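You operate a simulated robot arm through the tools that you are given. There is no shell and no other tool. Be economical: measure what you need, move in short steps, check, and stop when the job is done.

Carry out the task below with a simulated robot arm. There is one attempt and no reset: what you move stays moved.

JOB
Fetch the small orange sieve and set it on the long island bench top. Put the yellow lug bracket on top of the short wooden block. Take the orange scoop and leave it on the top of the wooden box. Put the white cap on the middle island bench top away on the packing bench top. Take the purple-capped cartridge and put it on the packing bench top. Fetch the grey lug bracket and set it on top of the green tin. Open the right packing drawer, put the brown scoop inside, then shut the drawer. Take the skimmer and leave it on the middle island bench top. Open the sorting bench drawer, put the white pipe coupling on the packing bench top away inside, then shut the drawer. Take the green-capped cartridge and leave it in the inside of the washer bin. Open the reject bin lid. Do these in any order. Set down upright: yellow lug bracket, grey lug bracket, white pipe coupling.

Only the result counts: the job must be done as asked and must still hold three seconds after the hand-in. Knocking over, shifting, dropping, spilling or breaking anything else fails it. A push-on lid holds only when it is set on centred and level and pressed home; a screw cap is set on level and turned clockwise until tight.

ROBOT AND FRAMES
A 6-joint arm with a two-finger gripper on a trunk, on a base that drives. Base frame: it is fixed to the floor where the robot stands at the start and does not move with it; the origin is under the middle of the robot, x ahead of it, y to its left, z up; the surface under the hand at the start is at about z = 800. Readings come in mm, degrees, newtons and seconds.
It reaches about 1298 mm from its shoulder. Its first joint turns from -149.0 to 149.0 degrees. Places, roughly: brown scoop (10x9x10 cm) [-4900, -7000, 800]; drawer pack [-4700, -5700, 600]; drawer sort [-4800, -3500, 600]; green tin (8x8x9 cm) [-2700, -7300, 800]; green-capped cartridge (8x8x18 cm) [-5000, -5900, 900]; grey lug bracket (5x5x7 cm) [-2500, -6900, 800]; inside of the washer bin (19x15 cm) [-4860, -2940, 800]; long island bench top [-2400, -1200, 800]; middle island bench top [-2800, -6600, 800]; orange scoop (10x9x10 cm) [-2000, -4000, 800]; packing bench top [-4900, -6500, 800]; purple-capped cartridge (8x8x18 cm) [-2700, -6400, 900]; reject bin lid [-4900, -3600, 900]; right packing drawer [-4600, -5700, 700]; short wooden block (9x6x5 cm) [-2700, -2400, 800]; skimmer (10x13x22 cm) [-4700, -5200, 900]; small orange sieve (22x13x5 cm) [500, 100, 800]; sorting bench drawer [-4600, -3500, 700]; top of the wooden box [-400, -7400, 900]; white cap (13x8x6 cm) [-3000, -5900, 800]; white pipe coupling (5x5x6 cm) [-4900, -5600, 800]; yellow lug bracket (5x5x7 cm) [-2400, -2300, 800]. Payload 1.57 kg.
Tool frame: the origin (TCP) lies between the finger pads and is the grasp point; the fingertips stand 21 mm ahead of it; z points along the fingers, y is the line along which they close. Largest opening 70 mm; the body of the gripper starts 50 mm behind the TCP.
Orientation is that of the tool frame in the base frame, as a unit quaternion [w, x, y, z]. With the fingers straight down and closing along the base's y, the tool's x points along the base's -x, its y along +y and its z along -z.

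CONTROLS
- The arm moves only by the tool jog_arm. Its argument "increments" is a list that holds one entry, the list of rows, each a list of 6 numbers: the shift along the tool's x, y, z in units of 200 mm (1.0 is 200 mm), then the turn, a rotation vector about the tool's x, y, z in units of 90 degrees (1.0 is 90 degrees). In form: [[[dx, dy, dz, wx, wy, wz], ...]]. A call has 1 to 20 rows; each row is the pose to reach, as a shift and turn from the pose commanded when the call began, along the tool's axes at that moment. "grip" is the gripper command, from -1 (shut) to 1 (fully open), values between in proportion, set as the call begins (left out, the last holds). A call with a number of a shift or a turn outside -1 to 1 is refused whole. Each row takes 0.2 s and may step no farther than 50 mm and 8.6 degrees from the row before; otherwise, or with a gripper value out of range, the whole call is refused. A pose out of reach is approached as far as the arm can. The call stops where the force on the tool passes 40 N (or 10 N more than at its start, if that is more) or the arm is blocked; 0.2 s more then pass. Each finger halts on what it meets, pressing with about 30 N; the grip force reading is that of the motor and also rises with nothing between the fingers. The clock runs only during rows and for 0.2 s after the last one: add rows that repeat a pose to give the fingers time. It gives the time, the measured TCP pose, the force on the tool (base axes), the opening and the grip force at its end, in the units of the frame above (readings bear some noise), with the torque about the TCP (base axes, N m) and any sound that the robot's microphone picked up, and new pictures: "views" is both (left out), scene, wrist or none.
- Cameras (640 x 400 px; columns grow to the right, rows downward): "scene" is now at [30.5, 173, 1691.7]; the picture's right is [0.04, -1.00, 0.00], its down [-0.77, -0.03, -0.64] and it looks along [0.63, 0.02, -0.77] (base axes); focal length 258 px, centre (320, 200). "wrist" rides on the gripper at [79, 4, -81] in the tool frame; the picture's right is [-0.05, 1.00, 0.00], its down [-0.67, -0.04, -0.74] and it looks along [-0.74, -0.04, 0.67] (tool axes); focal length 256 px, centre (320, 200). There is no depth. A picture from a camera that has moved, and an enlarged one, comes with that camera's place and axes in the base frame and with its lens.
- raise_lower(by): slides the trunk up (or, below 0, down) by that many mm; the arm and the scene camera ride with it, the base frame stays. It gives what a move gives, with no picture.
- drive_base(legs): drives the robot by 1 to 6 legs, each [ahead, turn to the left] in mm and degrees, along the robot's own axes; the way and the turn of a leg run together, so that a leg with both is an arc; at most 1500 mm and 180 degrees a leg. The arm and the cameras ride along, it lands a little off, and it stops where it bumps. It gives what a move gives, and a new picture of the scene camera.
- turn_head(pan, tilt): turns the head with the scene camera to pan (to the left, within 155 degrees either way) and tilt (down, from -29 to 69), counted from straight ahead of the robot. It gives what a move gives, and a new picture of the scene camera.
- zoom(camera, box): a new picture of the part [left, top, right, bottom] of that camera's present view, enlarged. It takes no simulated time.
- close_job(): hands the job in; it is judged then, once.

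Work in short steps. Places have to be worked out from the pictures, the camera data and where the tool is seen: move nearer, look again, correct. Check each grasp and each placing, and mend what went wrong. You have 577 turns and 360 pictures in all, those below and enlarged ones among them. Open the gripper and draw the arm clear of the work before you hand the job in, unless the task says otherwise; then end with one line.

The tools are called after "Request:" by a JSON object that holds its "fn" and its "kwargs". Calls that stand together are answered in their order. jog_arm: Moves the arm, as the interface text tells. Its arguments: {"type":"object","properties":{"increments":{"type":"array"},"grip":{"type":"number"},"views":{"type":"string","enum":["both","scene","wrist","none"]}},"required":["increments"]} The other tools are called the same way: raise_lower (by) slides the trunk up or down; drive_base (legs) drives the base; turn_head (pan, tilt) turns the head that bears the scene camera; zoom (camera, box) takes an enlarged picture of a part of a camera's view; close_job () hands the job in.

At the start:

```text
clock: 0.0
position: [777.9, -42.1, 1031.5]
tool_rot: [0.0, -0.005, 1.0, 0.0]
contact_force: [0.9, -0.8, 0.3]
ft_torque: [0.01, -0.02, 0.0]
finger_gap: 70.0
grasp_force: 0.1
trunk travel left (down, up): [-712.0, 258.0]
robot x, y, heading: [-0.8, -1.8, -0.0]
head pan, tilt: [2.1, 50.6]
```

scene: 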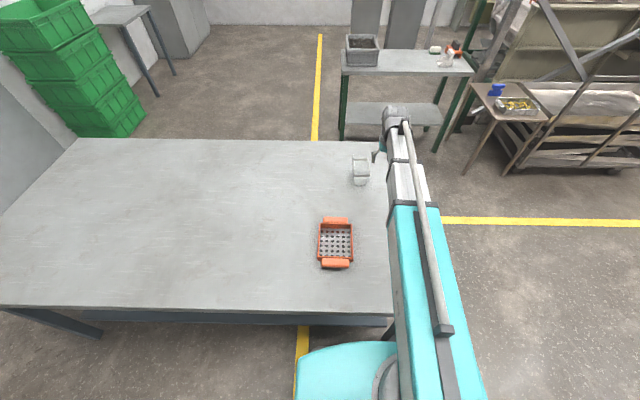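
wrist: 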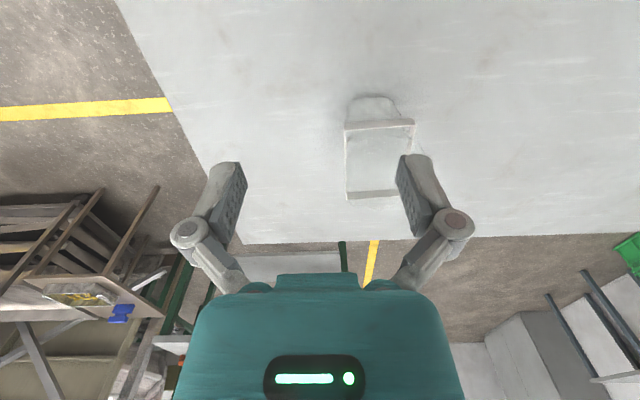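

I'll take a closer look at the sieve first.

Request:
{"fn": "zoom", "kwargs": {"camera": "scene", "box": [280, 140, 400, 280]}}

```text
2.86 times, centred on (340, 210) of scene
camera zoom: at [30.5, 173.0, 1691.7], right [0.04, -1.0, 0.0], down [-0.77, -0.03, -0.64], along [0.63, 0.02, -0.77], focal length 738 px, centre (263, 171)
```

zoom: 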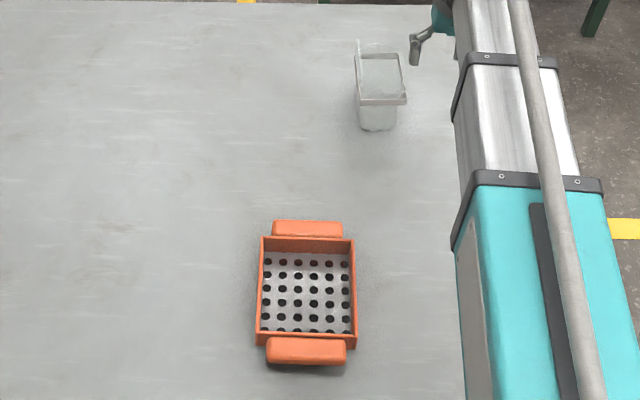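

Sieve sits at about (536,130). I move the tool toward it at height for a wrist view.

Request:
{"fn": "jog_arm", "kwargs": {"increments": [[[0.15, 0.13, 0, 0, 0, 0], [0.3, 0.26, 0, 0, 0, 0], [0.45, 0.39, 0, 0, 0, 0], [0.6, 0.52, 0, 0, 0, 0], [0.75, 0.65, 0, 0, 0, 0], [0.9, 0.8, 0, 0, 0, 0]]], "views": "both", "grip": 1}}

Request:
{"fn": "turn_head", "kwargs": {"pan": 90, "tilt": 25}}

Request:
{"fn": "turn_head", "kwargs": {"pan": 150, "tilt": 20}}

Request:
{"fn": "turn_head", "kwargs": {"pan": -90, "tilt": 20}}

Request:
{"fn": "turn_head", "kwargs": {"pan": -150, "tilt": 20}}

```text
clock: 1.4
position: [595.8, 117.9, 1030.3]
tool_rot: [0.0, -0.004, 1.0, 0.0]
contact_force: [0.7, -0.3, 0.8]
ft_torque: [-0.04, -0.03, 0.04]
finger_gap: 70.0
grasp_force: 0.1
trunk travel left (down, up): [-712.0, 258.0]
robot x, y, heading: [1.0, -1.2, -0.0]
head pan, tilt: [2.1, 50.6]
camera scene: at [30.1, 173.0, 1691.7], right [0.04, -1.0, 0.0], down [-0.77, -0.03, -0.64], along [0.63, 0.02, -0.77], focal length 258 px, centre (320, 200)
camera wrist: at [515.6, 121.6, 1111.8], right [0.05, 1.0, 0.0], down [0.67, -0.03, 0.74], along [0.74, -0.03, -0.67], focal length 256 px, centre (320, 200)
```

scene: 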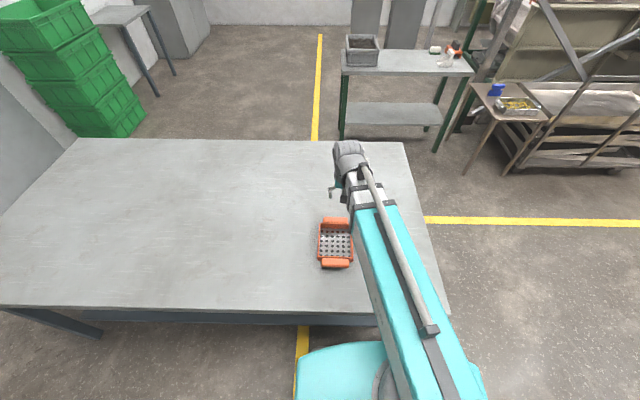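
wrist: 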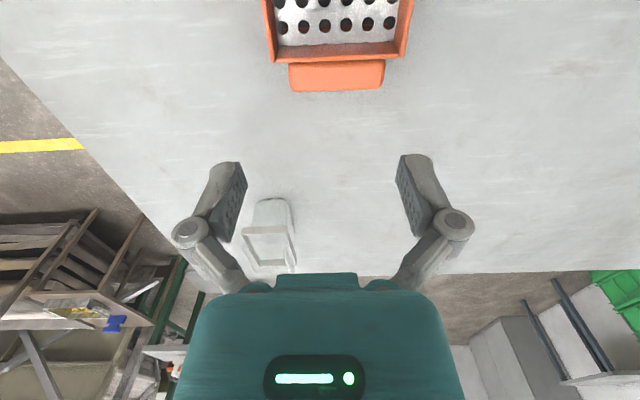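

```text
clock: 3.0
position: [596.0, 116.6, 1031.5]
tool_rot: [0.0, -0.004, 1.0, 0.0]
contact_force: [1.1, 0.2, -0.2]
ft_torque: [-0.04, -0.03, -0.02]
finger_gap: 69.7
grasp_force: 0.0
trunk travel left (down, up): [-712.0, 258.0]
robot x, y, heading: [-1.8, 1.3, -0.2]
head pan, tilt: [90.0, 25.0]
camera scene: at [-45.9, 262.4, 1729.9], right [1.0, 0.0, 0.0], down [0.0, -0.42, -0.91], along [0.0, 0.91, -0.42], focal length 258 px, centre (320, 200)
```

scene: 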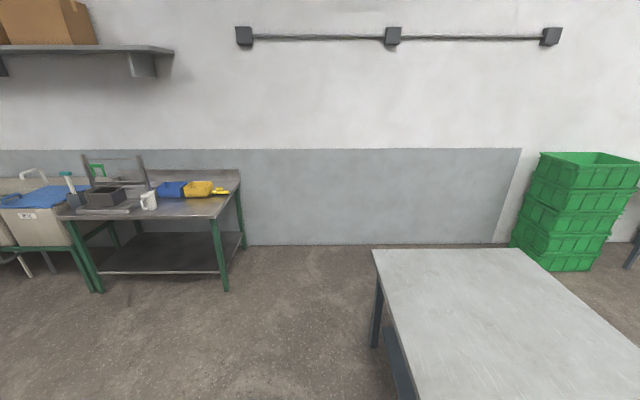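

```text
clock: 4.3
position: [596.2, 117.6, 1030.3]
tool_rot: [0.0, -0.006, 1.0, 0.0]
contact_force: [-0.1, -0.2, 0.0]
ft_torque: [0.0, -0.02, 0.02]
finger_gap: 69.8
grasp_force: 0.0
trunk travel left (down, up): [-712.0, 258.0]
robot x, y, heading: [2.3, 2.8, 0.2]
head pan, tilt: [150.0, 20.0]
camera scene: at [-126.6, 217.0, 1738.0], right [0.5, 0.87, 0.0], down [0.3, -0.17, -0.94], along [-0.81, 0.47, -0.34], focal length 258 px, centre (320, 200)
```

scene: 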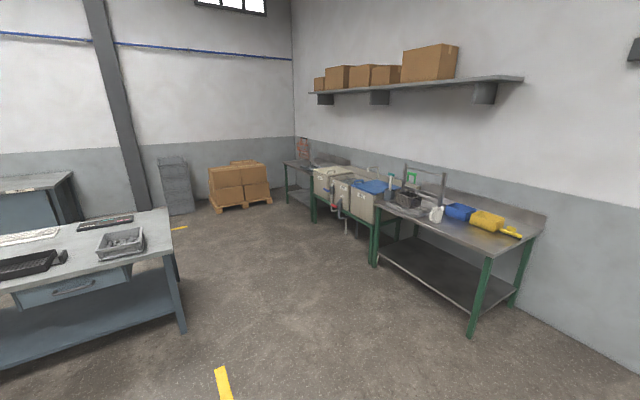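

```text
clock: 7.7
position: [597.2, 117.0, 1031.1]
tool_rot: [0.001, -0.004, 1.0, 0.0]
contact_force: [0.2, -0.7, 0.1]
ft_torque: [-0.01, -0.01, -0.01]
finger_gap: 70.0
grasp_force: 0.0
trunk travel left (down, up): [-712.0, 258.0]
robot x, y, heading: [2.7, 4.1, -0.0]
head pan, tilt: [-90.0, 20.0]
camera scene: at [-46.1, 77.2, 1738.0], right [-1.0, 0.0, 0.0], down [0.0, 0.34, -0.94], along [0.0, -0.94, -0.34], focal length 258 px, centre (320, 200)
```

scene: 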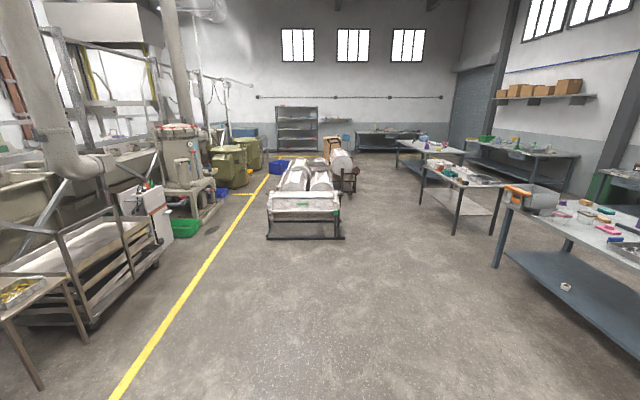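

```text
clock: 9.0
position: [596.2, 118.0, 1031.1]
tool_rot: [0.0, -0.004, 1.0, -0.001]
contact_force: [-0.9, -0.9, -0.3]
ft_torque: [-0.03, 0.0, -0.01]
finger_gap: 69.8
grasp_force: 0.0
trunk travel left (down, up): [-712.0, 258.0]
robot x, y, heading: [3.1, 2.8, -0.1]
head pan, tilt: [-150.0, 20.0]
camera scene: at [-126.7, 123.7, 1738.0], right [-0.5, 0.87, 0.0], down [0.3, 0.17, -0.94], along [-0.81, -0.47, -0.34], focal length 258 px, centre (320, 200)
```

scene: 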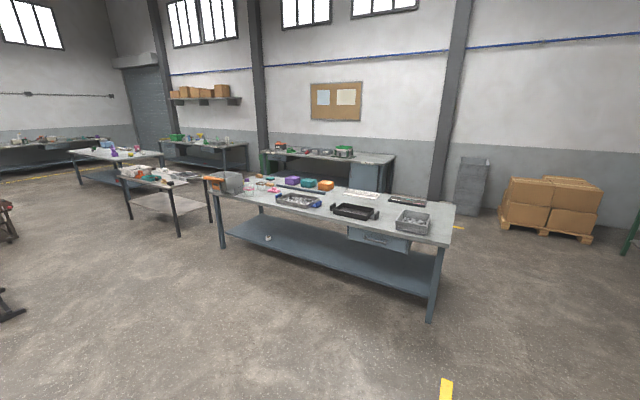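

Map is clear. Now approach above the left wall of the sieve for a wall grip.

Request:
{"fn": "jog_arm", "kwargs": {"increments": [[[0.105, 0.13, 0.135, 0, 0, 0], [0.21, 0.26, 0.27, 0, 0, 0], [0.315, 0.395, 0.405, 0, 0, 0], [0.315, 0.395, 0.405, 0, 0, 0]]], "views": "wrist"}}

```text
clock: 10.0
position: [532.6, 196.3, 1029.4]
tool_rot: [0.001, -0.004, 1.0, 0.001]
contact_force: [0.1, 1.1, -0.3]
ft_torque: [0.0, 0.01, 0.0]
finger_gap: 69.9
grasp_force: 0.1
out of reach, approached as far as the arm can: row 1, 2, 3, 4
trunk travel left (down, up): [-712.0, 258.0]
robot x, y, heading: [-1.6, 5.0, -0.0]
head pan, tilt: [-150.0, 20.0]
camera wrist: at [453.9, 200.6, 1111.7], right [0.05, 1.0, 0.0], down [0.67, -0.03, 0.74], along [0.74, -0.03, -0.67], focal length 256 px, centre (320, 200)
```

wrist: 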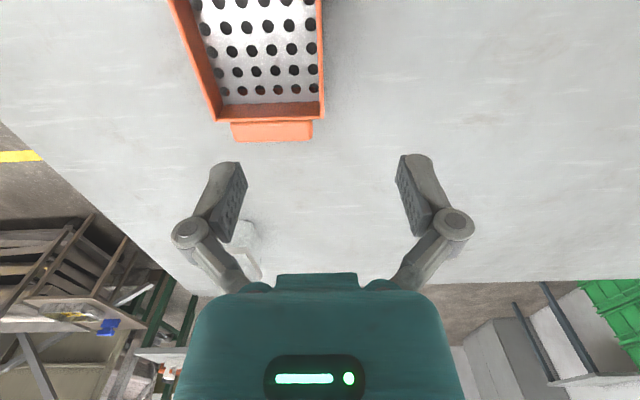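

The arm can't reach lower at this radius, so I lower the trunk.

Request:
{"fn": "raise_lower", "kwargs": {"by": -110}}

Request:
{"fn": "jog_arm", "kwargs": {"increments": [[[0, 0, 0, 0, 0, 0]]], "views": "wrist"}}

```text
clock: 11.4
position: [534.3, 196.5, 921.6]
tool_rot: [-0.001, -0.005, 1.0, -0.001]
contact_force: [0.5, 0.6, -0.1]
ft_torque: [0.01, 0.01, -0.02]
finger_gap: 69.8
grasp_force: 0.1
trunk travel left (down, up): [-602.0, 368.0]
robot x, y, heading: [0.2, -0.3, -0.1]
head pan, tilt: [-150.0, 20.0]
```

```text
clock: 11.8
position: [533.4, 195.8, 921.4]
tool_rot: [0.0, -0.004, 1.0, 0.001]
contact_force: [-0.8, 0.1, 0.1]
ft_torque: [0.03, -0.01, -0.02]
finger_gap: 69.8
grasp_force: 0.1
trunk travel left (down, up): [-602.0, 368.0]
robot x, y, heading: [-0.5, 0.5, 0.0]
head pan, tilt: [-150.0, 20.0]
camera wrist: at [454.1, 200.2, 1001.7], right [0.04, 1.0, 0.0], down [0.67, -0.03, 0.74], along [0.74, -0.03, -0.67], focal length 256 px, centre (320, 200)
```

wrist: 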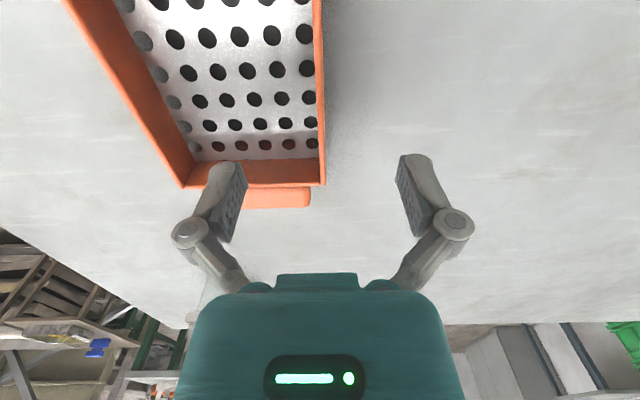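

Wall aligned at y≈197. Lower further by trunk.

Request:
{"fn": "raise_lower", "kwargs": {"by": -68}}

Request:
{"fn": "jog_arm", "kwargs": {"increments": [[[0, 0, 0, 0, 0, 0]]], "views": "wrist"}}

```text
clock: 12.9
position: [534.4, 196.3, 852.4]
tool_rot: [0.0, -0.004, 1.0, -0.001]
contact_force: [-0.2, 0.8, 0.2]
ft_torque: [0.02, -0.02, -0.02]
finger_gap: 70.1
grasp_force: 0.0
trunk travel left (down, up): [-534.0, 436.0]
robot x, y, heading: [-2.9, -1.0, 0.0]
head pan, tilt: [-150.0, 20.0]
```

```text
clock: 13.3
position: [533.6, 197.0, 853.7]
tool_rot: [0.0, -0.005, 1.0, 0.0]
contact_force: [0.8, -0.1, -0.3]
ft_torque: [0.0, 0.0, 0.0]
finger_gap: 70.1
grasp_force: 0.0
trunk travel left (down, up): [-534.0, 436.0]
robot x, y, heading: [-3.2, -1.4, 0.1]
head pan, tilt: [-150.0, 20.0]
camera wrist: at [454.0, 200.2, 933.7], right [0.04, 1.0, 0.0], down [0.67, -0.03, 0.74], along [0.74, -0.03, -0.67], focal length 256 px, centre (320, 200)
```

wrist: 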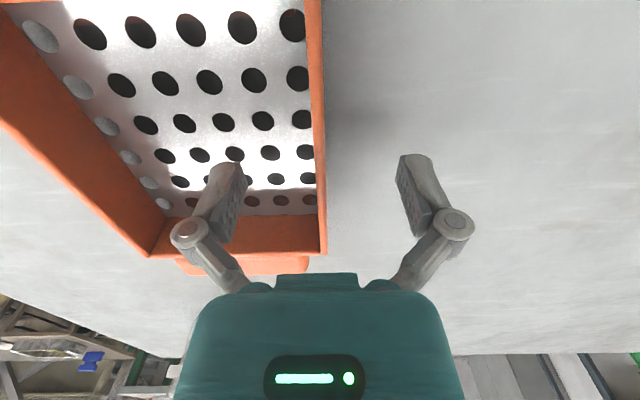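

Top of wall appears at z≈845; lower 15 more and close.

Request:
{"fn": "raise_lower", "kwargs": {"by": -15}}

Request:
{"fn": "jog_arm", "kwargs": {"increments": [[[0, 0, 0, 0, 0, 0], [0, 0, 0, 0, 0, 0], [0, 0, 0, 0, 0, 0], [0, 0, 0, 0, 0, 0], [0, 0, 0, 0, 0, 0]]], "grip": -1, "views": "wrist"}}

Request:
{"fn": "raise_lower", "kwargs": {"by": 60}}

Request:
{"fn": "turn_head", "kwargs": {"pan": 2, "tilt": 50}}

```text
clock: 13.9
position: [532.8, 196.9, 837.8]
tool_rot: [-0.001, -0.004, 1.0, 0.0]
contact_force: [0.4, -0.4, -0.2]
ft_torque: [-0.03, -0.01, -0.02]
finger_gap: 70.0
grasp_force: 0.1
trunk travel left (down, up): [-519.0, 451.0]
robot x, y, heading: [0.3, 3.1, 0.1]
head pan, tilt: [-150.0, 20.0]
```

```text
clock: 15.1
position: [533.5, 196.5, 837.6]
tool_rot: [0.0, -0.005, 1.0, 0.0]
contact_force: [0.8, -0.1, 1.1]
ft_torque: [0.01, -0.03, -0.01]
finger_gap: 5.9
grasp_force: 29.9
trunk travel left (down, up): [-519.0, 451.0]
robot x, y, heading: [2.8, 0.9, -0.3]
head pan, tilt: [-150.0, 20.0]
camera wrist: at [453.9, 200.2, 918.7], right [0.04, 1.0, 0.0], down [0.67, -0.03, 0.74], along [0.74, -0.03, -0.67], focal length 256 px, centre (320, 200)
```

wrist: 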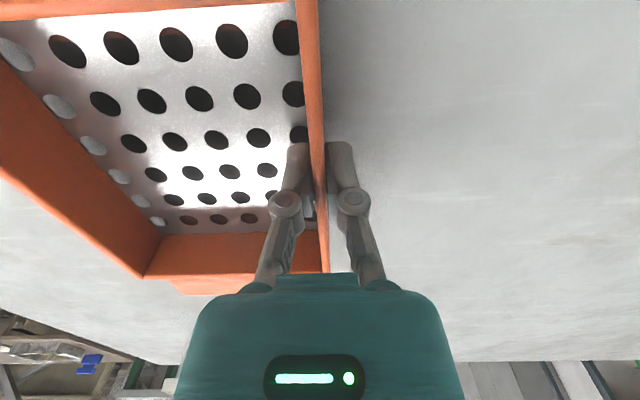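

```text
clock: 16.1
position: [533.9, 196.2, 898.0]
tool_rot: [0.0, -0.004, 1.0, 0.0]
contact_force: [-0.2, 0.3, 0.7]
ft_torque: [0.0, 0.03, 0.01]
finger_gap: 0.0
grasp_force: 28.6
trunk travel left (down, up): [-579.0, 391.0]
robot x, y, heading: [-0.6, 2.3, -0.1]
head pan, tilt: [-150.0, 20.0]
```

```text
clock: 18.5
position: [533.8, 196.7, 897.6]
tool_rot: [0.0, -0.004, 1.0, 0.0]
contact_force: [-0.1, -0.1, 0.1]
ft_torque: [0.0, -0.01, -0.01]
finger_gap: 0.0
grasp_force: 28.5
trunk travel left (down, up): [-579.0, 391.0]
robot x, y, heading: [1.3, 3.5, 0.0]
head pan, tilt: [2.0, 50.0]
camera scene: at [30.9, 172.9, 1559.4], right [0.03, -1.0, 0.0], down [-0.77, -0.03, -0.64], along [0.64, 0.02, -0.77], focal length 258 px, centre (320, 200)
```

scene: 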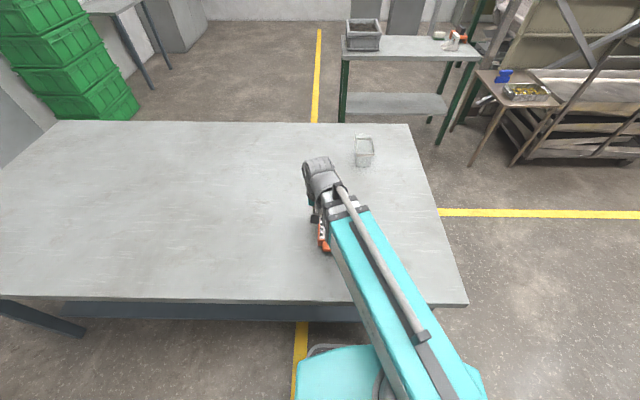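

The wall slipped out of the grip on lift. I check the wrist view.

Request:
{"fn": "jog_arm", "kwargs": {"increments": [[[0, 0, -0.2, 0, 0, 0], [0.1, 0, -0.2, 0, 0, 0]]], "grip": 1, "views": "wrist"}}

Request:
{"fn": "zoom", "kwargs": {"camera": "scene", "box": [280, 200, 380, 280]}}

```text
clock: 19.1
position: [513.4, 195.2, 897.4]
tool_rot: [0.0, -0.005, 1.0, -0.001]
contact_force: [0.3, 0.0, 0.2]
ft_torque: [-0.03, 0.01, -0.01]
finger_gap: 64.9
grasp_force: 0.2
out of reach, approached as far as the arm can: row 1, 2
trunk travel left (down, up): [-579.0, 391.0]
robot x, y, heading: [2.2, 2.5, 0.0]
head pan, tilt: [2.0, 50.0]
camera wrist: at [433.3, 199.6, 978.6], right [0.05, 1.0, 0.0], down [0.67, -0.03, 0.74], along [0.74, -0.03, -0.67], focal length 256 px, centre (320, 200)
```

wrist: 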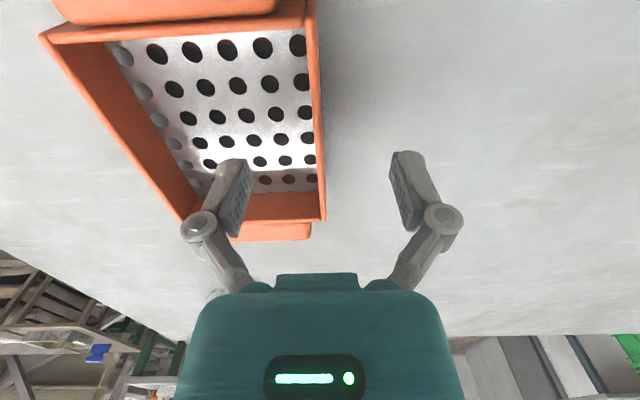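

```text
5.00 times, centred on (330, 240) of scene
camera zoom: at [31.0, 172.9, 1559.4], right [0.03, -1.0, 0.0], down [-0.77, -0.03, -0.64], along [0.64, 0.02, -0.77], focal length 1291 px, centre (270, 0)
```

zoom: 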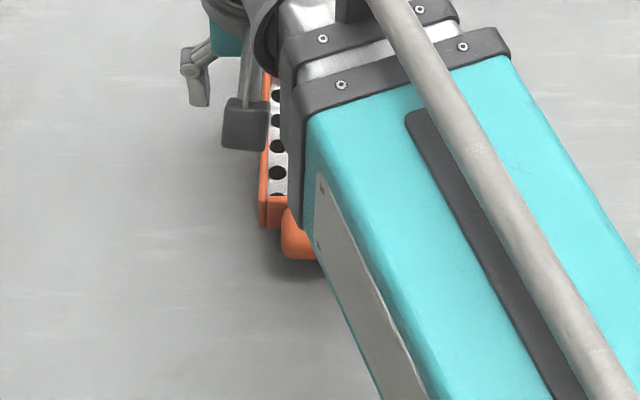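

The commanded pose was below the reachable range; I reset it upward and lower the trunk so the arm itself has downward travel.

Request:
{"fn": "jog_arm", "kwargs": {"increments": [[[0, 0, -0.2, 0, 0, 0], [-0.1, 0, -0.4, 0, 0, 0], [-0.1, 0.0, -0.6, 0, 0, 0], [-0.1, 0.0, -0.7, 0, 0, 0]]], "grip": 1, "views": "none"}}

Request:
{"fn": "raise_lower", "kwargs": {"by": -120}}

```text
clock: 20.1
position: [534.7, 195.0, 898.5]
tool_rot: [-0.001, -0.004, 1.0, 0.0]
contact_force: [-0.3, 0.7, 0.6]
ft_torque: [0.02, 0.0, 0.01]
finger_gap: 69.8
grasp_force: 0.0
out of reach, approached as far as the arm can: row 1, 2, 3, 4
trunk travel left (down, up): [-579.0, 391.0]
robot x, y, heading: [-1.7, 2.0, 0.0]
head pan, tilt: [2.0, 50.0]
```

```text
clock: 21.1
position: [534.7, 190.7, 817.7]
tool_rot: [0.001, -0.004, 1.0, -0.01]
contact_force: [0.9, -5.9, 30.7]
ft_torque: [-1.2, -0.01, 0.0]
finger_gap: 70.6
grasp_force: 0.1
trunk travel left (down, up): [-497.0, 473.0]
robot x, y, heading: [-1.6, -0.5, -0.2]
head pan, tilt: [2.0, 50.0]
stopped: the force on the tool passed its limit at 122 N (the readings are from after the stop); the commanded pose is now the measured one
```

Touched down at z≈797 with the tips (stopped). I test a small upward arm move to understand the arm's vertical range.

Request:
{"fn": "jog_arm", "kwargs": {"increments": [[[0, 0.0, -0.1, 0, 0, 0]]], "views": "both"}}

```text
clock: 21.5
position: [533.8, 190.7, 816.7]
tool_rot: [0.002, -0.004, 1.0, -0.008]
contact_force: [0.2, -6.0, 33.3]
ft_torque: [-1.34, 0.03, 0.0]
finger_gap: 70.6
grasp_force: 0.2
out of reach, approached as far as the arm can: row 1
trunk travel left (down, up): [-497.0, 473.0]
robot x, y, heading: [4.6, 2.6, 0.1]
head pan, tilt: [2.0, 50.0]
camera scene: at [28.5, 171.7, 1477.8], right [0.03, -1.0, 0.0], down [-0.76, -0.03, -0.64], along [0.64, 0.02, -0.76], focal length 258 px, centre (320, 200)
camera wrist: at [453.5, 196.2, 897.7], right [0.05, 1.0, -0.02], down [0.66, -0.02, 0.75], along [0.75, -0.04, -0.66], focal length 256 px, centre (320, 200)
```

scene: 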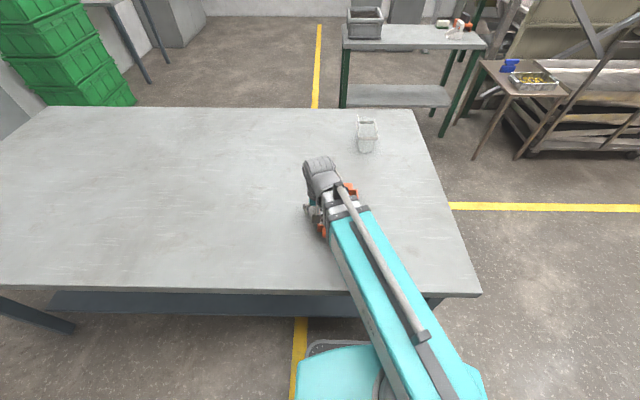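
wrist: 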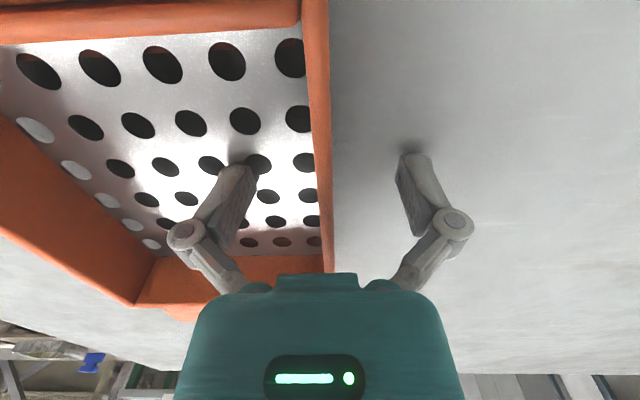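

So vertical motion comes only from the trunk. I raise 5 mm off contact, recentre on the wall, and close at this deeper level.

Request:
{"fn": "raise_lower", "kwargs": {"by": 6}}

Request:
{"fn": "jog_arm", "kwargs": {"increments": [[[0, 0, 0, 0, 0, 0], [0, 0, 0, 0, 0, 0], [0, 0, 0, 0, 0, 0], [0, 0, 0, 0, 0, 0], [0, 0, 0, 0, 0, 0], [0, 0, 0, 0, 0, 0], [0, 0, 0, 0, 0, 0]]], "grip": -1, "views": "none"}}

Request:
{"fn": "raise_lower", "kwargs": {"by": 8}}

Request:
{"fn": "jog_arm", "kwargs": {"increments": [[[0, 0, 0, 0, 0, 0]]], "views": "wrist"}}

```text
clock: 22.1
position: [535.6, 193.4, 821.7]
tool_rot: [0.002, -0.004, 1.0, -0.007]
contact_force: [0.3, 0.4, -0.3]
ft_torque: [-0.02, -0.01, -0.01]
finger_gap: 69.9
grasp_force: 0.0
trunk travel left (down, up): [-503.0, 467.0]
robot x, y, heading: [-2.6, 2.5, -0.1]
head pan, tilt: [2.0, 50.0]
```

```text
clock: 22.6
position: [533.2, 188.1, 825.3]
tool_rot: [0.002, -0.003, 1.0, -0.013]
contact_force: [2.5, -14.4, 49.6]
ft_torque: [-1.15, 0.11, -0.01]
finger_gap: 46.9
grasp_force: 29.6
trunk travel left (down, up): [-503.0, 467.0]
robot x, y, heading: [0.6, 1.3, -0.2]
head pan, tilt: [2.0, 50.0]
stopped in row 2: the force on the tool passed its limit at 43 N (the readings are from after the stop); the commanded pose is now the measured one
```

```text
clock: 23.2
position: [533.7, 192.1, 832.6]
tool_rot: [0.002, -0.004, 1.0, -0.007]
contact_force: [0.6, 15.1, 67.8]
ft_torque: [-1.86, 0.35, -0.05]
finger_gap: 26.1
grasp_force: 29.9
trunk travel left (down, up): [-511.0, 459.0]
robot x, y, heading: [-3.4, 2.3, 0.0]
head pan, tilt: [2.0, 50.0]
```

```text
clock: 23.6
position: [533.7, 191.7, 831.3]
tool_rot: [0.004, -0.003, 1.0, -0.009]
contact_force: [2.7, 16.0, 54.6]
ft_torque: [-0.19, 0.08, -0.08]
finger_gap: 22.5
grasp_force: 29.8
trunk travel left (down, up): [-511.0, 459.0]
robot x, y, heading: [3.1, 4.7, -0.1]
head pan, tilt: [2.0, 50.0]
camera wrist: at [453.3, 196.5, 911.9], right [0.05, 1.0, -0.02], down [0.66, -0.02, 0.75], along [0.75, -0.05, -0.66], focal length 256 px, centre (320, 200)
```

wrist: 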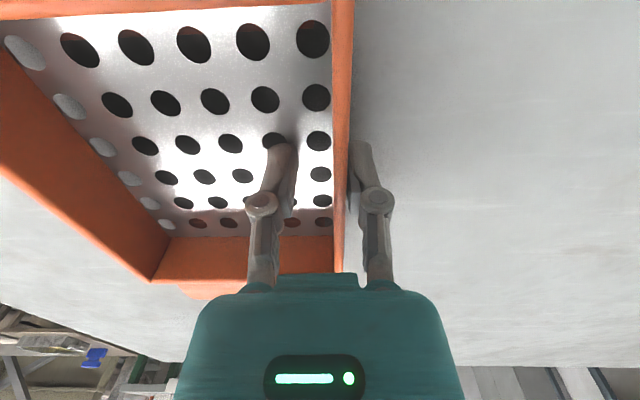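

Closing pushes the tips lower in an arc. Open, raise, and recentre.

Request:
{"fn": "jog_arm", "kwargs": {"increments": [[[0, 0, 0, 0, 0, 0], [0, 0, 0, 0, 0, 0], [0, 0, 0, 0, 0, 0], [0, 0, 0, 0, 0, 0]]], "grip": 1, "views": "none"}}

Request:
{"fn": "raise_lower", "kwargs": {"by": 60}}

Request:
{"fn": "jog_arm", "kwargs": {"increments": [[[0, 0, 0, 0, 0, 0]]], "views": "wrist"}}

```text
clock: 24.6
position: [535.4, 190.6, 830.2]
tool_rot: [0.002, -0.003, 1.0, -0.01]
contact_force: [0.9, 0.4, -0.1]
ft_torque: [-0.02, 0.02, -0.01]
finger_gap: 70.0
grasp_force: 0.0
trunk travel left (down, up): [-511.0, 459.0]
robot x, y, heading: [2.0, -0.5, -0.3]
head pan, tilt: [2.0, 50.0]
```

```text
clock: 25.6
position: [534.9, 189.9, 889.8]
tool_rot: [0.003, -0.004, 1.0, -0.011]
contact_force: [-0.5, 0.3, 0.2]
ft_torque: [0.02, -0.02, -0.01]
finger_gap: 70.0
grasp_force: 0.1
trunk travel left (down, up): [-571.0, 399.0]
robot x, y, heading: [-0.4, 3.0, -0.2]
head pan, tilt: [2.0, 50.0]
```

```text
clock: 26.0
position: [535.4, 189.7, 891.0]
tool_rot: [0.003, -0.003, 1.0, -0.01]
contact_force: [0.0, -0.1, -0.2]
ft_torque: [-0.02, 0.04, -0.01]
finger_gap: 70.0
grasp_force: 0.1
trunk travel left (down, up): [-571.0, 399.0]
robot x, y, heading: [-3.5, 1.1, -0.2]
head pan, tilt: [2.0, 50.0]
camera wrist: at [455.1, 196.1, 970.4], right [0.05, 1.0, -0.02], down [0.66, -0.01, 0.75], along [0.75, -0.05, -0.66], focal length 256 px, centre (320, 200)
```

wrist: 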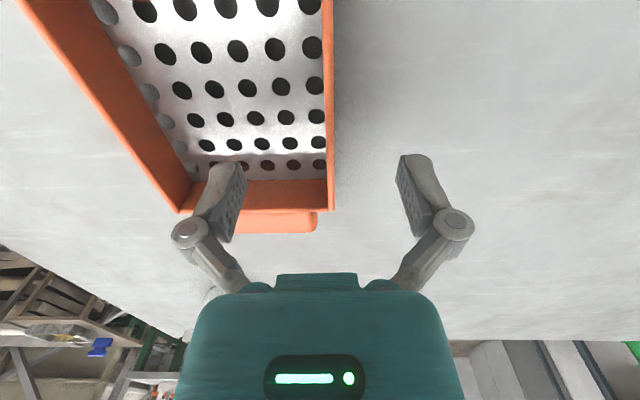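

Correct the 1° roll and y offset, then descend to TCP≈837 and grip again, lifting slowly to read the load.

Request:
{"fn": "jog_arm", "kwargs": {"increments": [[[0, 0.027, 0, -0.013, 0, 0], [0, 0.027, 0, -0.013, 0, 0]]], "views": "none"}}

Request:
{"fn": "raise_lower", "kwargs": {"by": -54}}

Request:
{"fn": "jog_arm", "kwargs": {"increments": [[[0, 0, 0, 0, 0, 0], [0, 0, 0, 0, 0, 0], [0, 0, 0, 0, 0, 0], [0, 0, 0, 0, 0, 0], [0, 0, 0, 0, 0, 0], [0, 0, 0, 0, 0, 0], [0, 0, 0, 0, 0, 0]]], "grip": -1, "views": "none"}}

Request:
{"fn": "raise_lower", "kwargs": {"by": 5}}

Request:
{"fn": "jog_arm", "kwargs": {"increments": [[[0, 0, 0, 0, 0, 0]]], "views": "wrist"}}

```text
clock: 26.6
position: [535.0, 195.8, 889.2]
tool_rot: [0.002, -0.003, 1.0, 0.0]
contact_force: [-0.5, 0.6, -0.3]
ft_torque: [-0.01, 0.02, 0.04]
finger_gap: 70.1
grasp_force: 0.0
trunk travel left (down, up): [-571.0, 399.0]
robot x, y, heading: [2.3, 2.5, -0.2]
head pan, tilt: [2.0, 50.0]
```

```text
clock: 27.5
position: [534.8, 195.8, 835.7]
tool_rot: [0.001, -0.003, 1.0, 0.0]
contact_force: [-0.2, -0.2, -0.5]
ft_torque: [0.02, -0.02, -0.01]
finger_gap: 69.9
grasp_force: 0.0
trunk travel left (down, up): [-517.0, 453.0]
robot x, y, heading: [0.0, 1.8, -0.1]
head pan, tilt: [2.0, 50.0]
```

```text
clock: 29.1
position: [533.5, 196.7, 836.1]
tool_rot: [0.002, -0.004, 1.0, 0.0]
contact_force: [-0.5, 1.0, 4.3]
ft_torque: [0.01, 0.04, 0.04]
finger_gap: 5.8
grasp_force: 29.6
trunk travel left (down, up): [-517.0, 453.0]
robot x, y, heading: [-1.5, 4.5, -0.3]
head pan, tilt: [2.0, 50.0]
```

```text
clock: 29.7
position: [535.1, 196.5, 840.9]
tool_rot: [0.001, -0.003, 1.0, -0.001]
contact_force: [-0.6, -0.3, -2.3]
ft_torque: [0.1, 0.03, 0.01]
finger_gap: 5.9
grasp_force: 29.8
trunk travel left (down, up): [-522.0, 448.0]
robot x, y, heading: [1.8, 2.8, -0.1]
head pan, tilt: [2.0, 50.0]
```

```text
clock: 30.1
position: [535.4, 195.5, 840.9]
tool_rot: [0.001, -0.004, 1.0, -0.001]
contact_force: [-0.2, 0.2, -0.9]
ft_torque: [0.1, -0.02, 0.02]
finger_gap: 5.9
grasp_force: 30.2
trunk travel left (down, up): [-522.0, 448.0]
robot x, y, heading: [1.2, 1.8, -0.3]
head pan, tilt: [2.0, 50.0]
camera wrist: at [455.3, 199.9, 921.5], right [0.05, 1.0, 0.0], down [0.66, -0.03, 0.75], along [0.75, -0.03, -0.66], focal length 256 px, centre (320, 200)
```

wrist: 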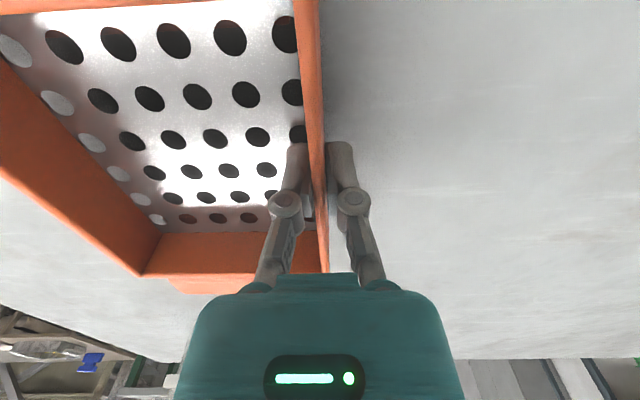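

Seems held so far (light load). Lift further in small steps.

Request:
{"fn": "raise_lower", "kwargs": {"by": 12}}

Request:
{"fn": "raise_lower", "kwargs": {"by": 15}}

Request:
{"fn": "jog_arm", "kwargs": {"increments": [[[0, 0, 0, 0, 0, 0]]], "views": "wrist"}}

```text
clock: 30.7
position: [535.4, 196.6, 853.6]
tool_rot: [0.002, -0.004, 1.0, -0.001]
contact_force: [-0.3, -0.6, -0.4]
ft_torque: [0.08, 0.04, 0.0]
finger_gap: 5.8
grasp_force: 29.7
trunk travel left (down, up): [-534.0, 436.0]
robot x, y, heading: [3.6, 4.2, -0.1]
head pan, tilt: [2.0, 50.0]
```

```text
clock: 31.3
position: [534.8, 195.8, 868.7]
tool_rot: [0.002, -0.004, 1.0, -0.001]
contact_force: [0.7, 0.2, -1.5]
ft_torque: [0.12, 0.01, 0.01]
finger_gap: 6.0
grasp_force: 29.6
trunk travel left (down, up): [-549.0, 421.0]
robot x, y, heading: [1.0, 2.5, -0.0]
head pan, tilt: [2.0, 50.0]
```

```text
clock: 31.7
position: [535.3, 196.1, 868.6]
tool_rot: [0.002, -0.004, 1.0, 0.0]
contact_force: [-0.2, 0.6, -1.7]
ft_torque: [0.12, 0.02, -0.03]
finger_gap: 6.1
grasp_force: 29.6
trunk travel left (down, up): [-549.0, 421.0]
robot x, y, heading: [0.4, 0.5, -0.0]
head pan, tilt: [2.0, 50.0]
camera wrist: at [455.3, 199.9, 948.5], right [0.05, 1.0, 0.0], down [0.66, -0.03, 0.75], along [0.75, -0.03, -0.66], focal length 256 px, centre (320, 200)
```

wrist: 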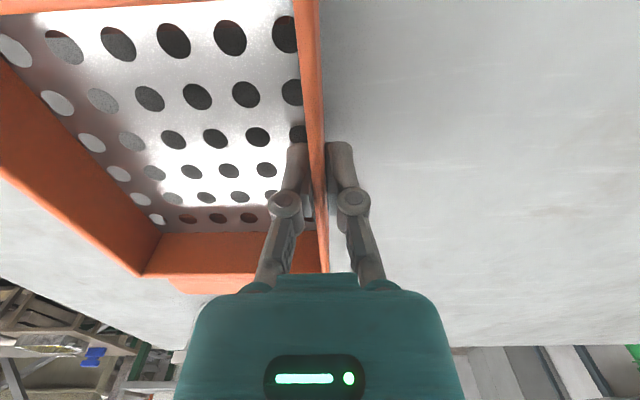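

Held firmly (~0.17 kg). Raise, back off, and drive toward the long island.

Request:
{"fn": "raise_lower", "kwargs": {"by": 90}}

Request:
{"fn": "drive_base", "kwargs": {"legs": [[-300, 0], [0, -150], [1000, 0], [0, -30]]}}

```text
clock: 33.0
position: [535.1, 196.6, 958.6]
tool_rot: [0.003, -0.003, 1.0, 0.0]
contact_force: [1.4, 0.0, -1.5]
ft_torque: [0.11, -0.03, -0.01]
finger_gap: 5.9
grasp_force: 30.6
trunk travel left (down, up): [-639.0, 331.0]
robot x, y, heading: [-1.0, 4.1, -0.2]
head pan, tilt: [2.0, 50.0]
```

```text
clock: 52.7
position: [-1702.9, -713.0, 957.4]
tool_rot: [-0.001, 1.0, 0.012, -0.001]
contact_force: [0.7, 0.6, -2.0]
ft_torque: [-0.1, -0.03, -0.02]
finger_gap: 6.1
grasp_force: 29.7
trunk travel left (down, up): [-639.0, 331.0]
robot x, y, heading: [-1170.6, -519.0, -178.8]
head pan, tilt: [2.0, 50.0]
camera scene: at [-1200.7, -691.2, 1619.5], right [-0.06, 1.0, 0.0], down [0.77, 0.04, -0.64], along [-0.64, -0.04, -0.77], focal length 258 px, centre (320, 200)
```

scene: 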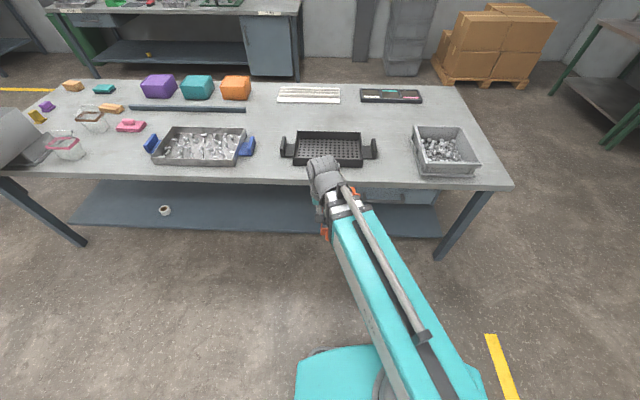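

The bench's far right region behind the grey crate looks free. I drive nearer, aligned with it.

Request:
{"fn": "drive_base", "kwargs": {"legs": [[0, -30], [570, 0], [0, 30]]}}

```text
clock: 60.8
position: [-2202.3, -435.6, 958.3]
tool_rot: [-0.001, 1.0, 0.009, -0.002]
contact_force: [1.0, -0.3, -1.8]
ft_torque: [-0.08, -0.01, 0.0]
finger_gap: 6.0
grasp_force: 29.9
trunk travel left (down, up): [-639.0, 331.0]
robot x, y, heading: [-1670.3, -230.4, -179.0]
head pan, tilt: [2.0, 50.0]
camera scene: at [-1700.3, -405.1, 1619.5], right [-0.05, 1.0, 0.0], down [0.77, 0.04, -0.64], along [-0.64, -0.03, -0.77], focal length 258 px, centre (320, 200)
```

scene: 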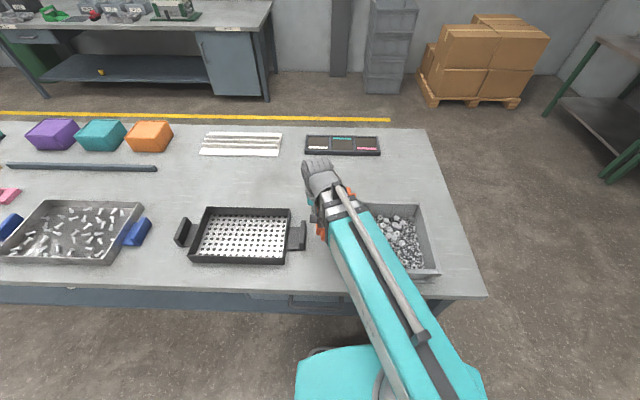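

Free region clear: centre ≈(-2500,-20). I extend the arm there.

Request:
{"fn": "jog_arm", "kwargs": {"increments": [[[-0.125, -0.147, 0, 0, 0, 0], [-0.25, -0.294, 0, 0, 0, 0], [-0.375, -0.44, 0, 0, 0, 0], [-0.5, -0.587, 0, 0, 0, 0], [-0.625, -0.733, 0, 0, 0, 0], [-0.745, -0.88, 0, 0, 0, 0]]], "views": "none"}}

Request:
{"fn": "jog_arm", "kwargs": {"increments": [[[-0.125, -0.147, 0, 0, 0, 0], [-0.25, -0.294, 0, 0, 0, 0], [-0.375, -0.44, 0, 0, 0, 0], [-0.5, -0.587, 0, 0, 0, 0], [-0.625, -0.733, 0, 0, 0, 0], [-0.745, -0.88, 0, 0, 0, 0]]], "views": "both"}}

```text
clock: 62.2
position: [-2355.0, -263.5, 957.5]
tool_rot: [0.0, 1.0, 0.01, -0.002]
contact_force: [0.0, 0.0, -2.4]
ft_torque: [-0.13, 0.01, 0.02]
finger_gap: 5.8
grasp_force: 29.7
trunk travel left (down, up): [-639.0, 331.0]
robot x, y, heading: [-1671.6, -231.2, -179.2]
head pan, tilt: [2.0, 50.0]
```

```text
clock: 63.6
position: [-2507.6, -90.3, 957.0]
tool_rot: [0.0, 1.0, 0.011, -0.001]
contact_force: [0.6, -0.4, -1.7]
ft_torque: [-0.07, 0.01, 0.0]
finger_gap: 6.2
grasp_force: 29.8
trunk travel left (down, up): [-639.0, 331.0]
robot x, y, heading: [-1669.0, -229.9, -179.3]
head pan, tilt: [2.0, 50.0]
camera scene: at [-1701.0, -405.0, 1619.5], right [-0.05, 1.0, 0.0], down [0.77, 0.04, -0.64], along [-0.64, -0.03, -0.77], focal length 258 px, centre (320, 200)
camera wrist: at [-2428.0, -92.2, 1038.2], right [-0.03, -1.0, 0.0], down [-0.66, 0.02, 0.75], along [-0.75, 0.03, -0.67], focal length 256 px, centre (320, 200)
```

scene: 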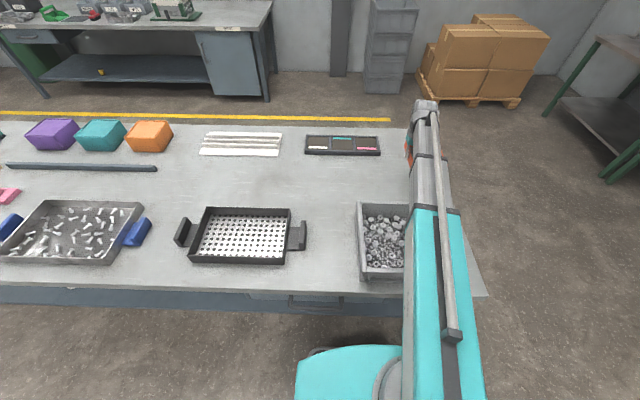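
wrist: 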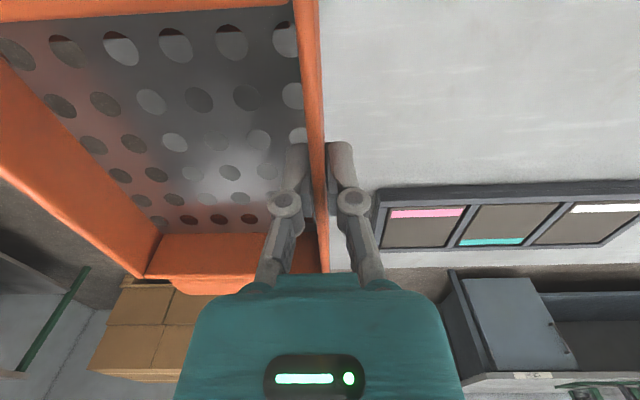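

Lower toward the bench, with small final steps watching the force.

Request:
{"fn": "raise_lower", "kwargs": {"by": -108}}

Request:
{"fn": "raise_lower", "kwargs": {"by": -8}}

Request:
{"fn": "raise_lower", "kwargs": {"by": -4}}

Request:
{"fn": "jog_arm", "kwargs": {"increments": [[[0, 0, 0, 0, 0, 0]]], "views": "wrist"}}

```text
clock: 65.0
position: [-2507.1, -91.0, 849.6]
tool_rot: [0.0, 1.0, 0.01, -0.002]
contact_force: [-0.8, -0.6, -1.6]
ft_torque: [-0.13, 0.02, 0.02]
finger_gap: 5.8
grasp_force: 30.5
trunk travel left (down, up): [-531.0, 439.0]
robot x, y, heading: [-1668.3, -232.8, -179.0]
head pan, tilt: [2.0, 50.0]
```

```text
clock: 65.5
position: [-2506.6, -90.7, 841.6]
tool_rot: [0.0, 1.0, 0.01, -0.001]
contact_force: [0.6, 0.5, -0.9]
ft_torque: [-0.09, -0.02, -0.02]
finger_gap: 5.9
grasp_force: 30.5
trunk travel left (down, up): [-523.0, 447.0]
robot x, y, heading: [-1669.7, -230.9, -179.0]
head pan, tilt: [2.0, 50.0]
```

```text
clock: 66.1
position: [-2506.8, -91.2, 838.1]
tool_rot: [-0.001, 1.0, 0.01, -0.002]
contact_force: [-0.4, -0.5, -0.7]
ft_torque: [0.03, 0.06, 0.04]
finger_gap: 6.1
grasp_force: 30.0
trunk travel left (down, up): [-519.0, 451.0]
robot x, y, heading: [-1664.9, -234.1, -179.2]
head pan, tilt: [2.0, 50.0]
```

```text
clock: 66.5
position: [-2506.0, -89.7, 838.5]
tool_rot: [-0.001, 1.0, 0.008, -0.001]
contact_force: [0.2, 0.6, -0.9]
ft_torque: [0.02, 0.07, 0.01]
finger_gap: 5.9
grasp_force: 30.1
trunk travel left (down, up): [-519.0, 451.0]
robot x, y, heading: [-1663.0, -229.1, -179.2]
head pan, tilt: [2.0, 50.0]
camera wrist: at [-2427.3, -92.8, 918.4], right [-0.03, -1.0, 0.0], down [-0.66, 0.02, 0.75], along [-0.75, 0.03, -0.66], focal length 256 px, centre (320, 200)
```

wrist: 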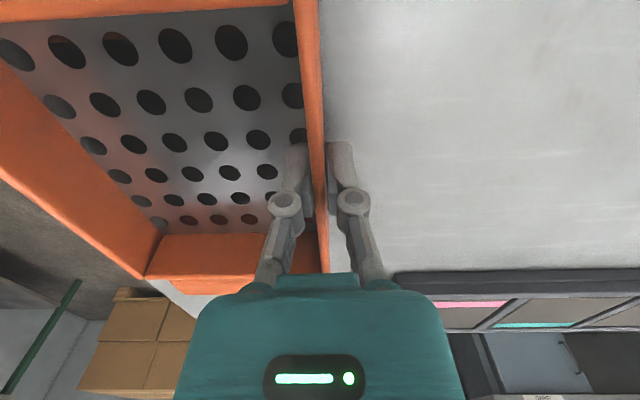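

Contact seen in torque; lower 1.5 mm more, then open partly and rise.

Request:
{"fn": "raise_lower", "kwargs": {"by": -1.5}}

Request:
{"fn": "jog_arm", "kwargs": {"increments": [[[0, 0, 0, 0, 0, 0], [0, 0, 0, 0, 0, 0], [0, 0, 0, 0, 0, 0], [0, 0, 0, 0, 0, 0]]], "grip": -0.1, "views": "none"}}

Request:
{"fn": "raise_lower", "kwargs": {"by": 100}}

Request:
{"fn": "jog_arm", "kwargs": {"increments": [[[0, 0, 0, 0, 0, 0]]], "views": "wrist"}}

```text
clock: 67.0
position: [-2506.8, -90.1, 835.9]
tool_rot: [0.0, 1.0, 0.009, -0.001]
contact_force: [0.6, 1.0, -1.1]
ft_torque: [0.0, 0.03, 0.02]
finger_gap: 6.1
grasp_force: 30.0
trunk travel left (down, up): [-518.0, 452.0]
robot x, y, heading: [-1669.4, -236.2, -179.5]
head pan, tilt: [2.0, 50.0]
```

```text
clock: 68.0
position: [-2507.8, -90.1, 836.7]
tool_rot: [0.0, 1.0, 0.01, -0.001]
contact_force: [0.0, 0.5, -0.3]
ft_torque: [0.0, -0.01, 0.01]
finger_gap: 31.6
grasp_force: 0.1
trunk travel left (down, up): [-518.0, 452.0]
robot x, y, heading: [-1668.9, -235.2, -179.3]
head pan, tilt: [2.0, 50.0]
```

```text
clock: 69.3
position: [-2506.2, -89.7, 936.8]
tool_rot: [-0.001, 1.0, 0.009, -0.001]
contact_force: [0.1, 0.3, 0.5]
ft_torque: [0.0, 0.0, -0.02]
finger_gap: 31.6
grasp_force: 0.1
trunk travel left (down, up): [-618.0, 352.0]
robot x, y, heading: [-1670.6, -230.6, -179.3]
head pan, tilt: [2.0, 50.0]
```

```text
clock: 69.7
position: [-2506.0, -90.7, 935.4]
tool_rot: [-0.001, 1.0, 0.009, -0.002]
contact_force: [0.1, -0.2, 0.8]
ft_torque: [0.03, -0.03, 0.03]
finger_gap: 31.5
grasp_force: 0.0
trunk travel left (down, up): [-618.0, 352.0]
robot x, y, heading: [-1669.4, -231.2, -179.6]
head pan, tilt: [2.0, 50.0]
camera wrist: at [-2427.3, -92.9, 1016.9], right [-0.03, -1.0, 0.0], down [-0.66, 0.02, 0.75], along [-0.75, 0.03, -0.66], focal length 256 px, centre (320, 200)
```

wrist: 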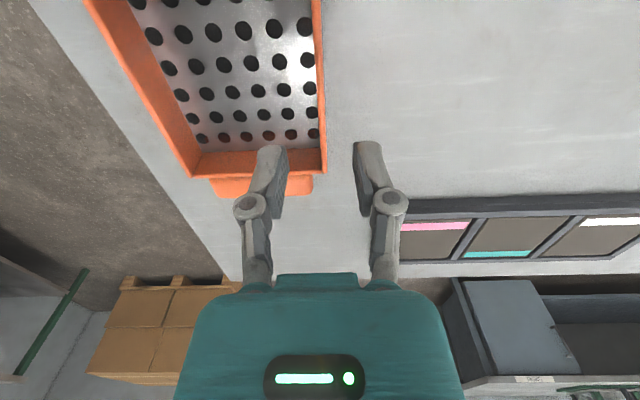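

Sieve is placed. Retract the arm, raise, and drive to the south end of the long island.

Request:
{"fn": "raise_lower", "kwargs": {"by": 80}}

Request:
{"fn": "jog_arm", "kwargs": {"increments": [[[0.24, 0.1, 0, 0, 0, 0], [0.48, 0.2, 0, 0, 0, 0], [0.7, 0.3, 0, 0, 0, 0], [0.9, 0.4, 0, 0, 0, 0], [1.0, 0.5, 0, 0, 0, 0]]], "grip": 1, "views": "none"}}

Request:
{"fn": "drive_base", "kwargs": {"legs": [[-400, 0], [0, 90], [1050, 0], [1000, 0], [0, -90]]}}

```text
clock: 70.9
position: [-2506.3, -90.6, 1016.9]
tool_rot: [-0.001, 1.0, 0.009, -0.001]
contact_force: [0.2, 0.4, 0.2]
ft_torque: [-0.02, -0.01, 0.02]
finger_gap: 31.6
grasp_force: 0.0
trunk travel left (down, up): [-698.0, 272.0]
robot x, y, heading: [-1668.4, -230.3, -179.3]
head pan, tilt: [2.0, 50.0]
```

```text
refused: row 1 steps farther than a row can; nothing moved
```

```text
clock: 95.9
position: [-2073.2, -2374.9, 1017.6]
tool_rot: [0.009, 0.988, 0.156, -0.005]
contact_force: [4.2, -14.6, 2.3]
ft_torque: [0.05, 0.01, -0.1]
finger_gap: 25.7
grasp_force: 0.0
trunk travel left (down, up): [-698.0, 272.0]
robot x, y, heading: [-1217.1, -2301.0, -162.8]
head pan, tilt: [2.0, 50.0]
stopped in leg 5: the force on the tool passed its limit at 48 N (the readings are from after the stop); the commanded pose is now the measured one
camera scene: at [-1196.3, -2479.4, 1677.6], right [-0.33, 0.95, 0.0], down [0.72, 0.25, -0.64], along [-0.61, -0.21, -0.77], focal length 258 px, centre (320, 200)
```

scene: 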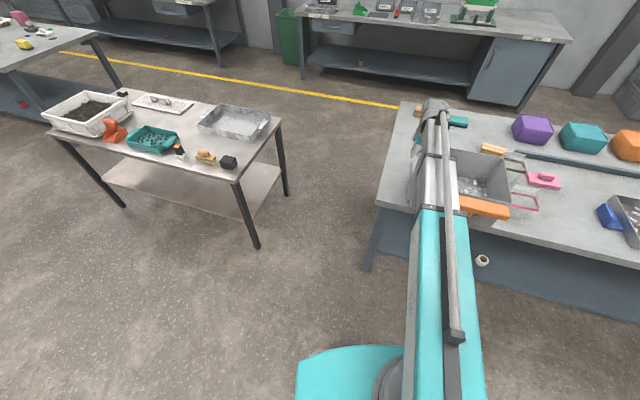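

The extended arm touched the grey bin during the last turn. Turn back away immediately, then retract.

Request:
{"fn": "drive_base", "kwargs": {"legs": [[0, 25]]}}

```text
clock: 98.1
position: [-1963.7, -2728.3, 1016.3]
tool_rot: [0.008, 0.93, 0.367, -0.003]
contact_force: [0.0, 0.2, -0.2]
ft_torque: [0.02, 0.01, -0.01]
finger_gap: 31.8
grasp_force: 0.1
trunk travel left (down, up): [-698.0, 272.0]
robot x, y, heading: [-1226.6, -2282.5, -138.0]
head pan, tilt: [2.0, 50.0]
camera scene: at [-1135.4, -2439.9, 1678.0], right [-0.7, 0.72, 0.0], down [0.55, 0.53, -0.64], along [-0.46, -0.45, -0.77], focal length 258 px, centre (320, 200)
```

scene: 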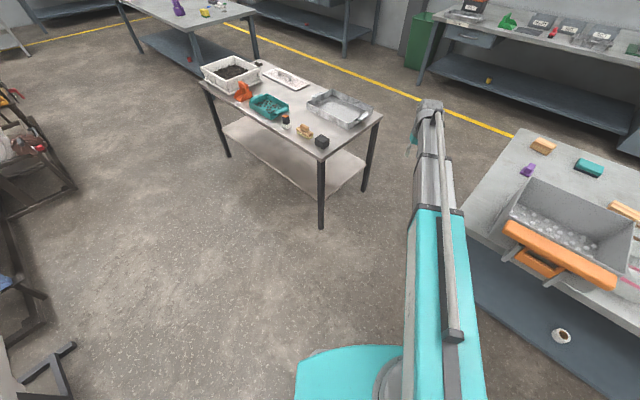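

Now retract the arm properly.

Request:
{"fn": "jog_arm", "kwargs": {"increments": [[[0.2, 0, 0, 0, 0, 0], [0.4, 0, 0, 0, 0, 0], [0.6, 0, 0, 0, 0, 0], [0.8, 0, 0, 0, 0, 0], [1.0, 0, 0, 0, 0, 0]]], "grip": 1, "views": "none"}}

Request:
{"fn": "jog_arm", "kwargs": {"increments": [[[0.2, 0, 0, 0, 0, 0], [0.4, 0, 0, 0, 0, 0], [0.6, 0, 0, 0, 0, 0], [0.7, 0, 0, 0, 0, 0]]], "views": "none"}}

Request:
{"fn": "turn_head", "kwargs": {"pan": -35, "tilt": 40}}

```text
clock: 99.3
position: [-1815.8, -2591.2, 1016.3]
tool_rot: [0.009, 0.93, 0.366, -0.002]
contact_force: [0.4, 0.1, -0.2]
ft_torque: [0.0, -0.01, -0.03]
finger_gap: 70.0
grasp_force: 0.0
trunk travel left (down, up): [-698.0, 272.0]
robot x, y, heading: [-1230.0, -2291.7, -137.9]
head pan, tilt: [2.0, 50.0]
```

```text
clock: 100.3
position: [-1718.5, -2498.4, 1016.3]
tool_rot: [0.009, 0.93, 0.368, -0.001]
contact_force: [-0.3, 0.6, -0.6]
ft_torque: [0.03, 0.02, 0.0]
finger_gap: 70.0
grasp_force: 0.1
out of reach, approached as far as the arm can: row 2, 4
trunk travel left (down, up): [-698.0, 272.0]
robot x, y, heading: [-1227.1, -2288.8, -138.1]
head pan, tilt: [2.0, 50.0]
```

```text
clock: 101.3
position: [-1719.3, -2497.9, 1016.5]
tool_rot: [0.009, 0.931, 0.366, -0.001]
contact_force: [0.0, 0.0, 0.0]
ft_torque: [-0.03, -0.01, 0.01]
finger_gap: 70.0
grasp_force: 0.1
trunk travel left (down, up): [-698.0, 272.0]
robot x, y, heading: [-1227.4, -2287.7, -137.7]
head pan, tilt: [-35.0, 40.0]
camera scene: at [-1164.6, -2396.8, 1692.2], right [-0.12, 0.99, 0.0], down [0.64, 0.08, -0.77], along [-0.76, -0.09, -0.64], focal length 258 px, centre (320, 200)
```

scene: 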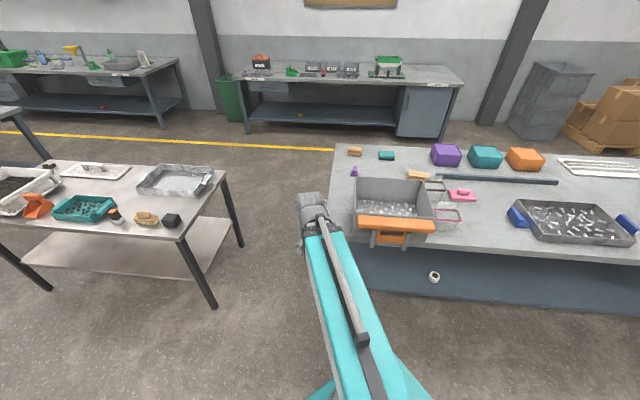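

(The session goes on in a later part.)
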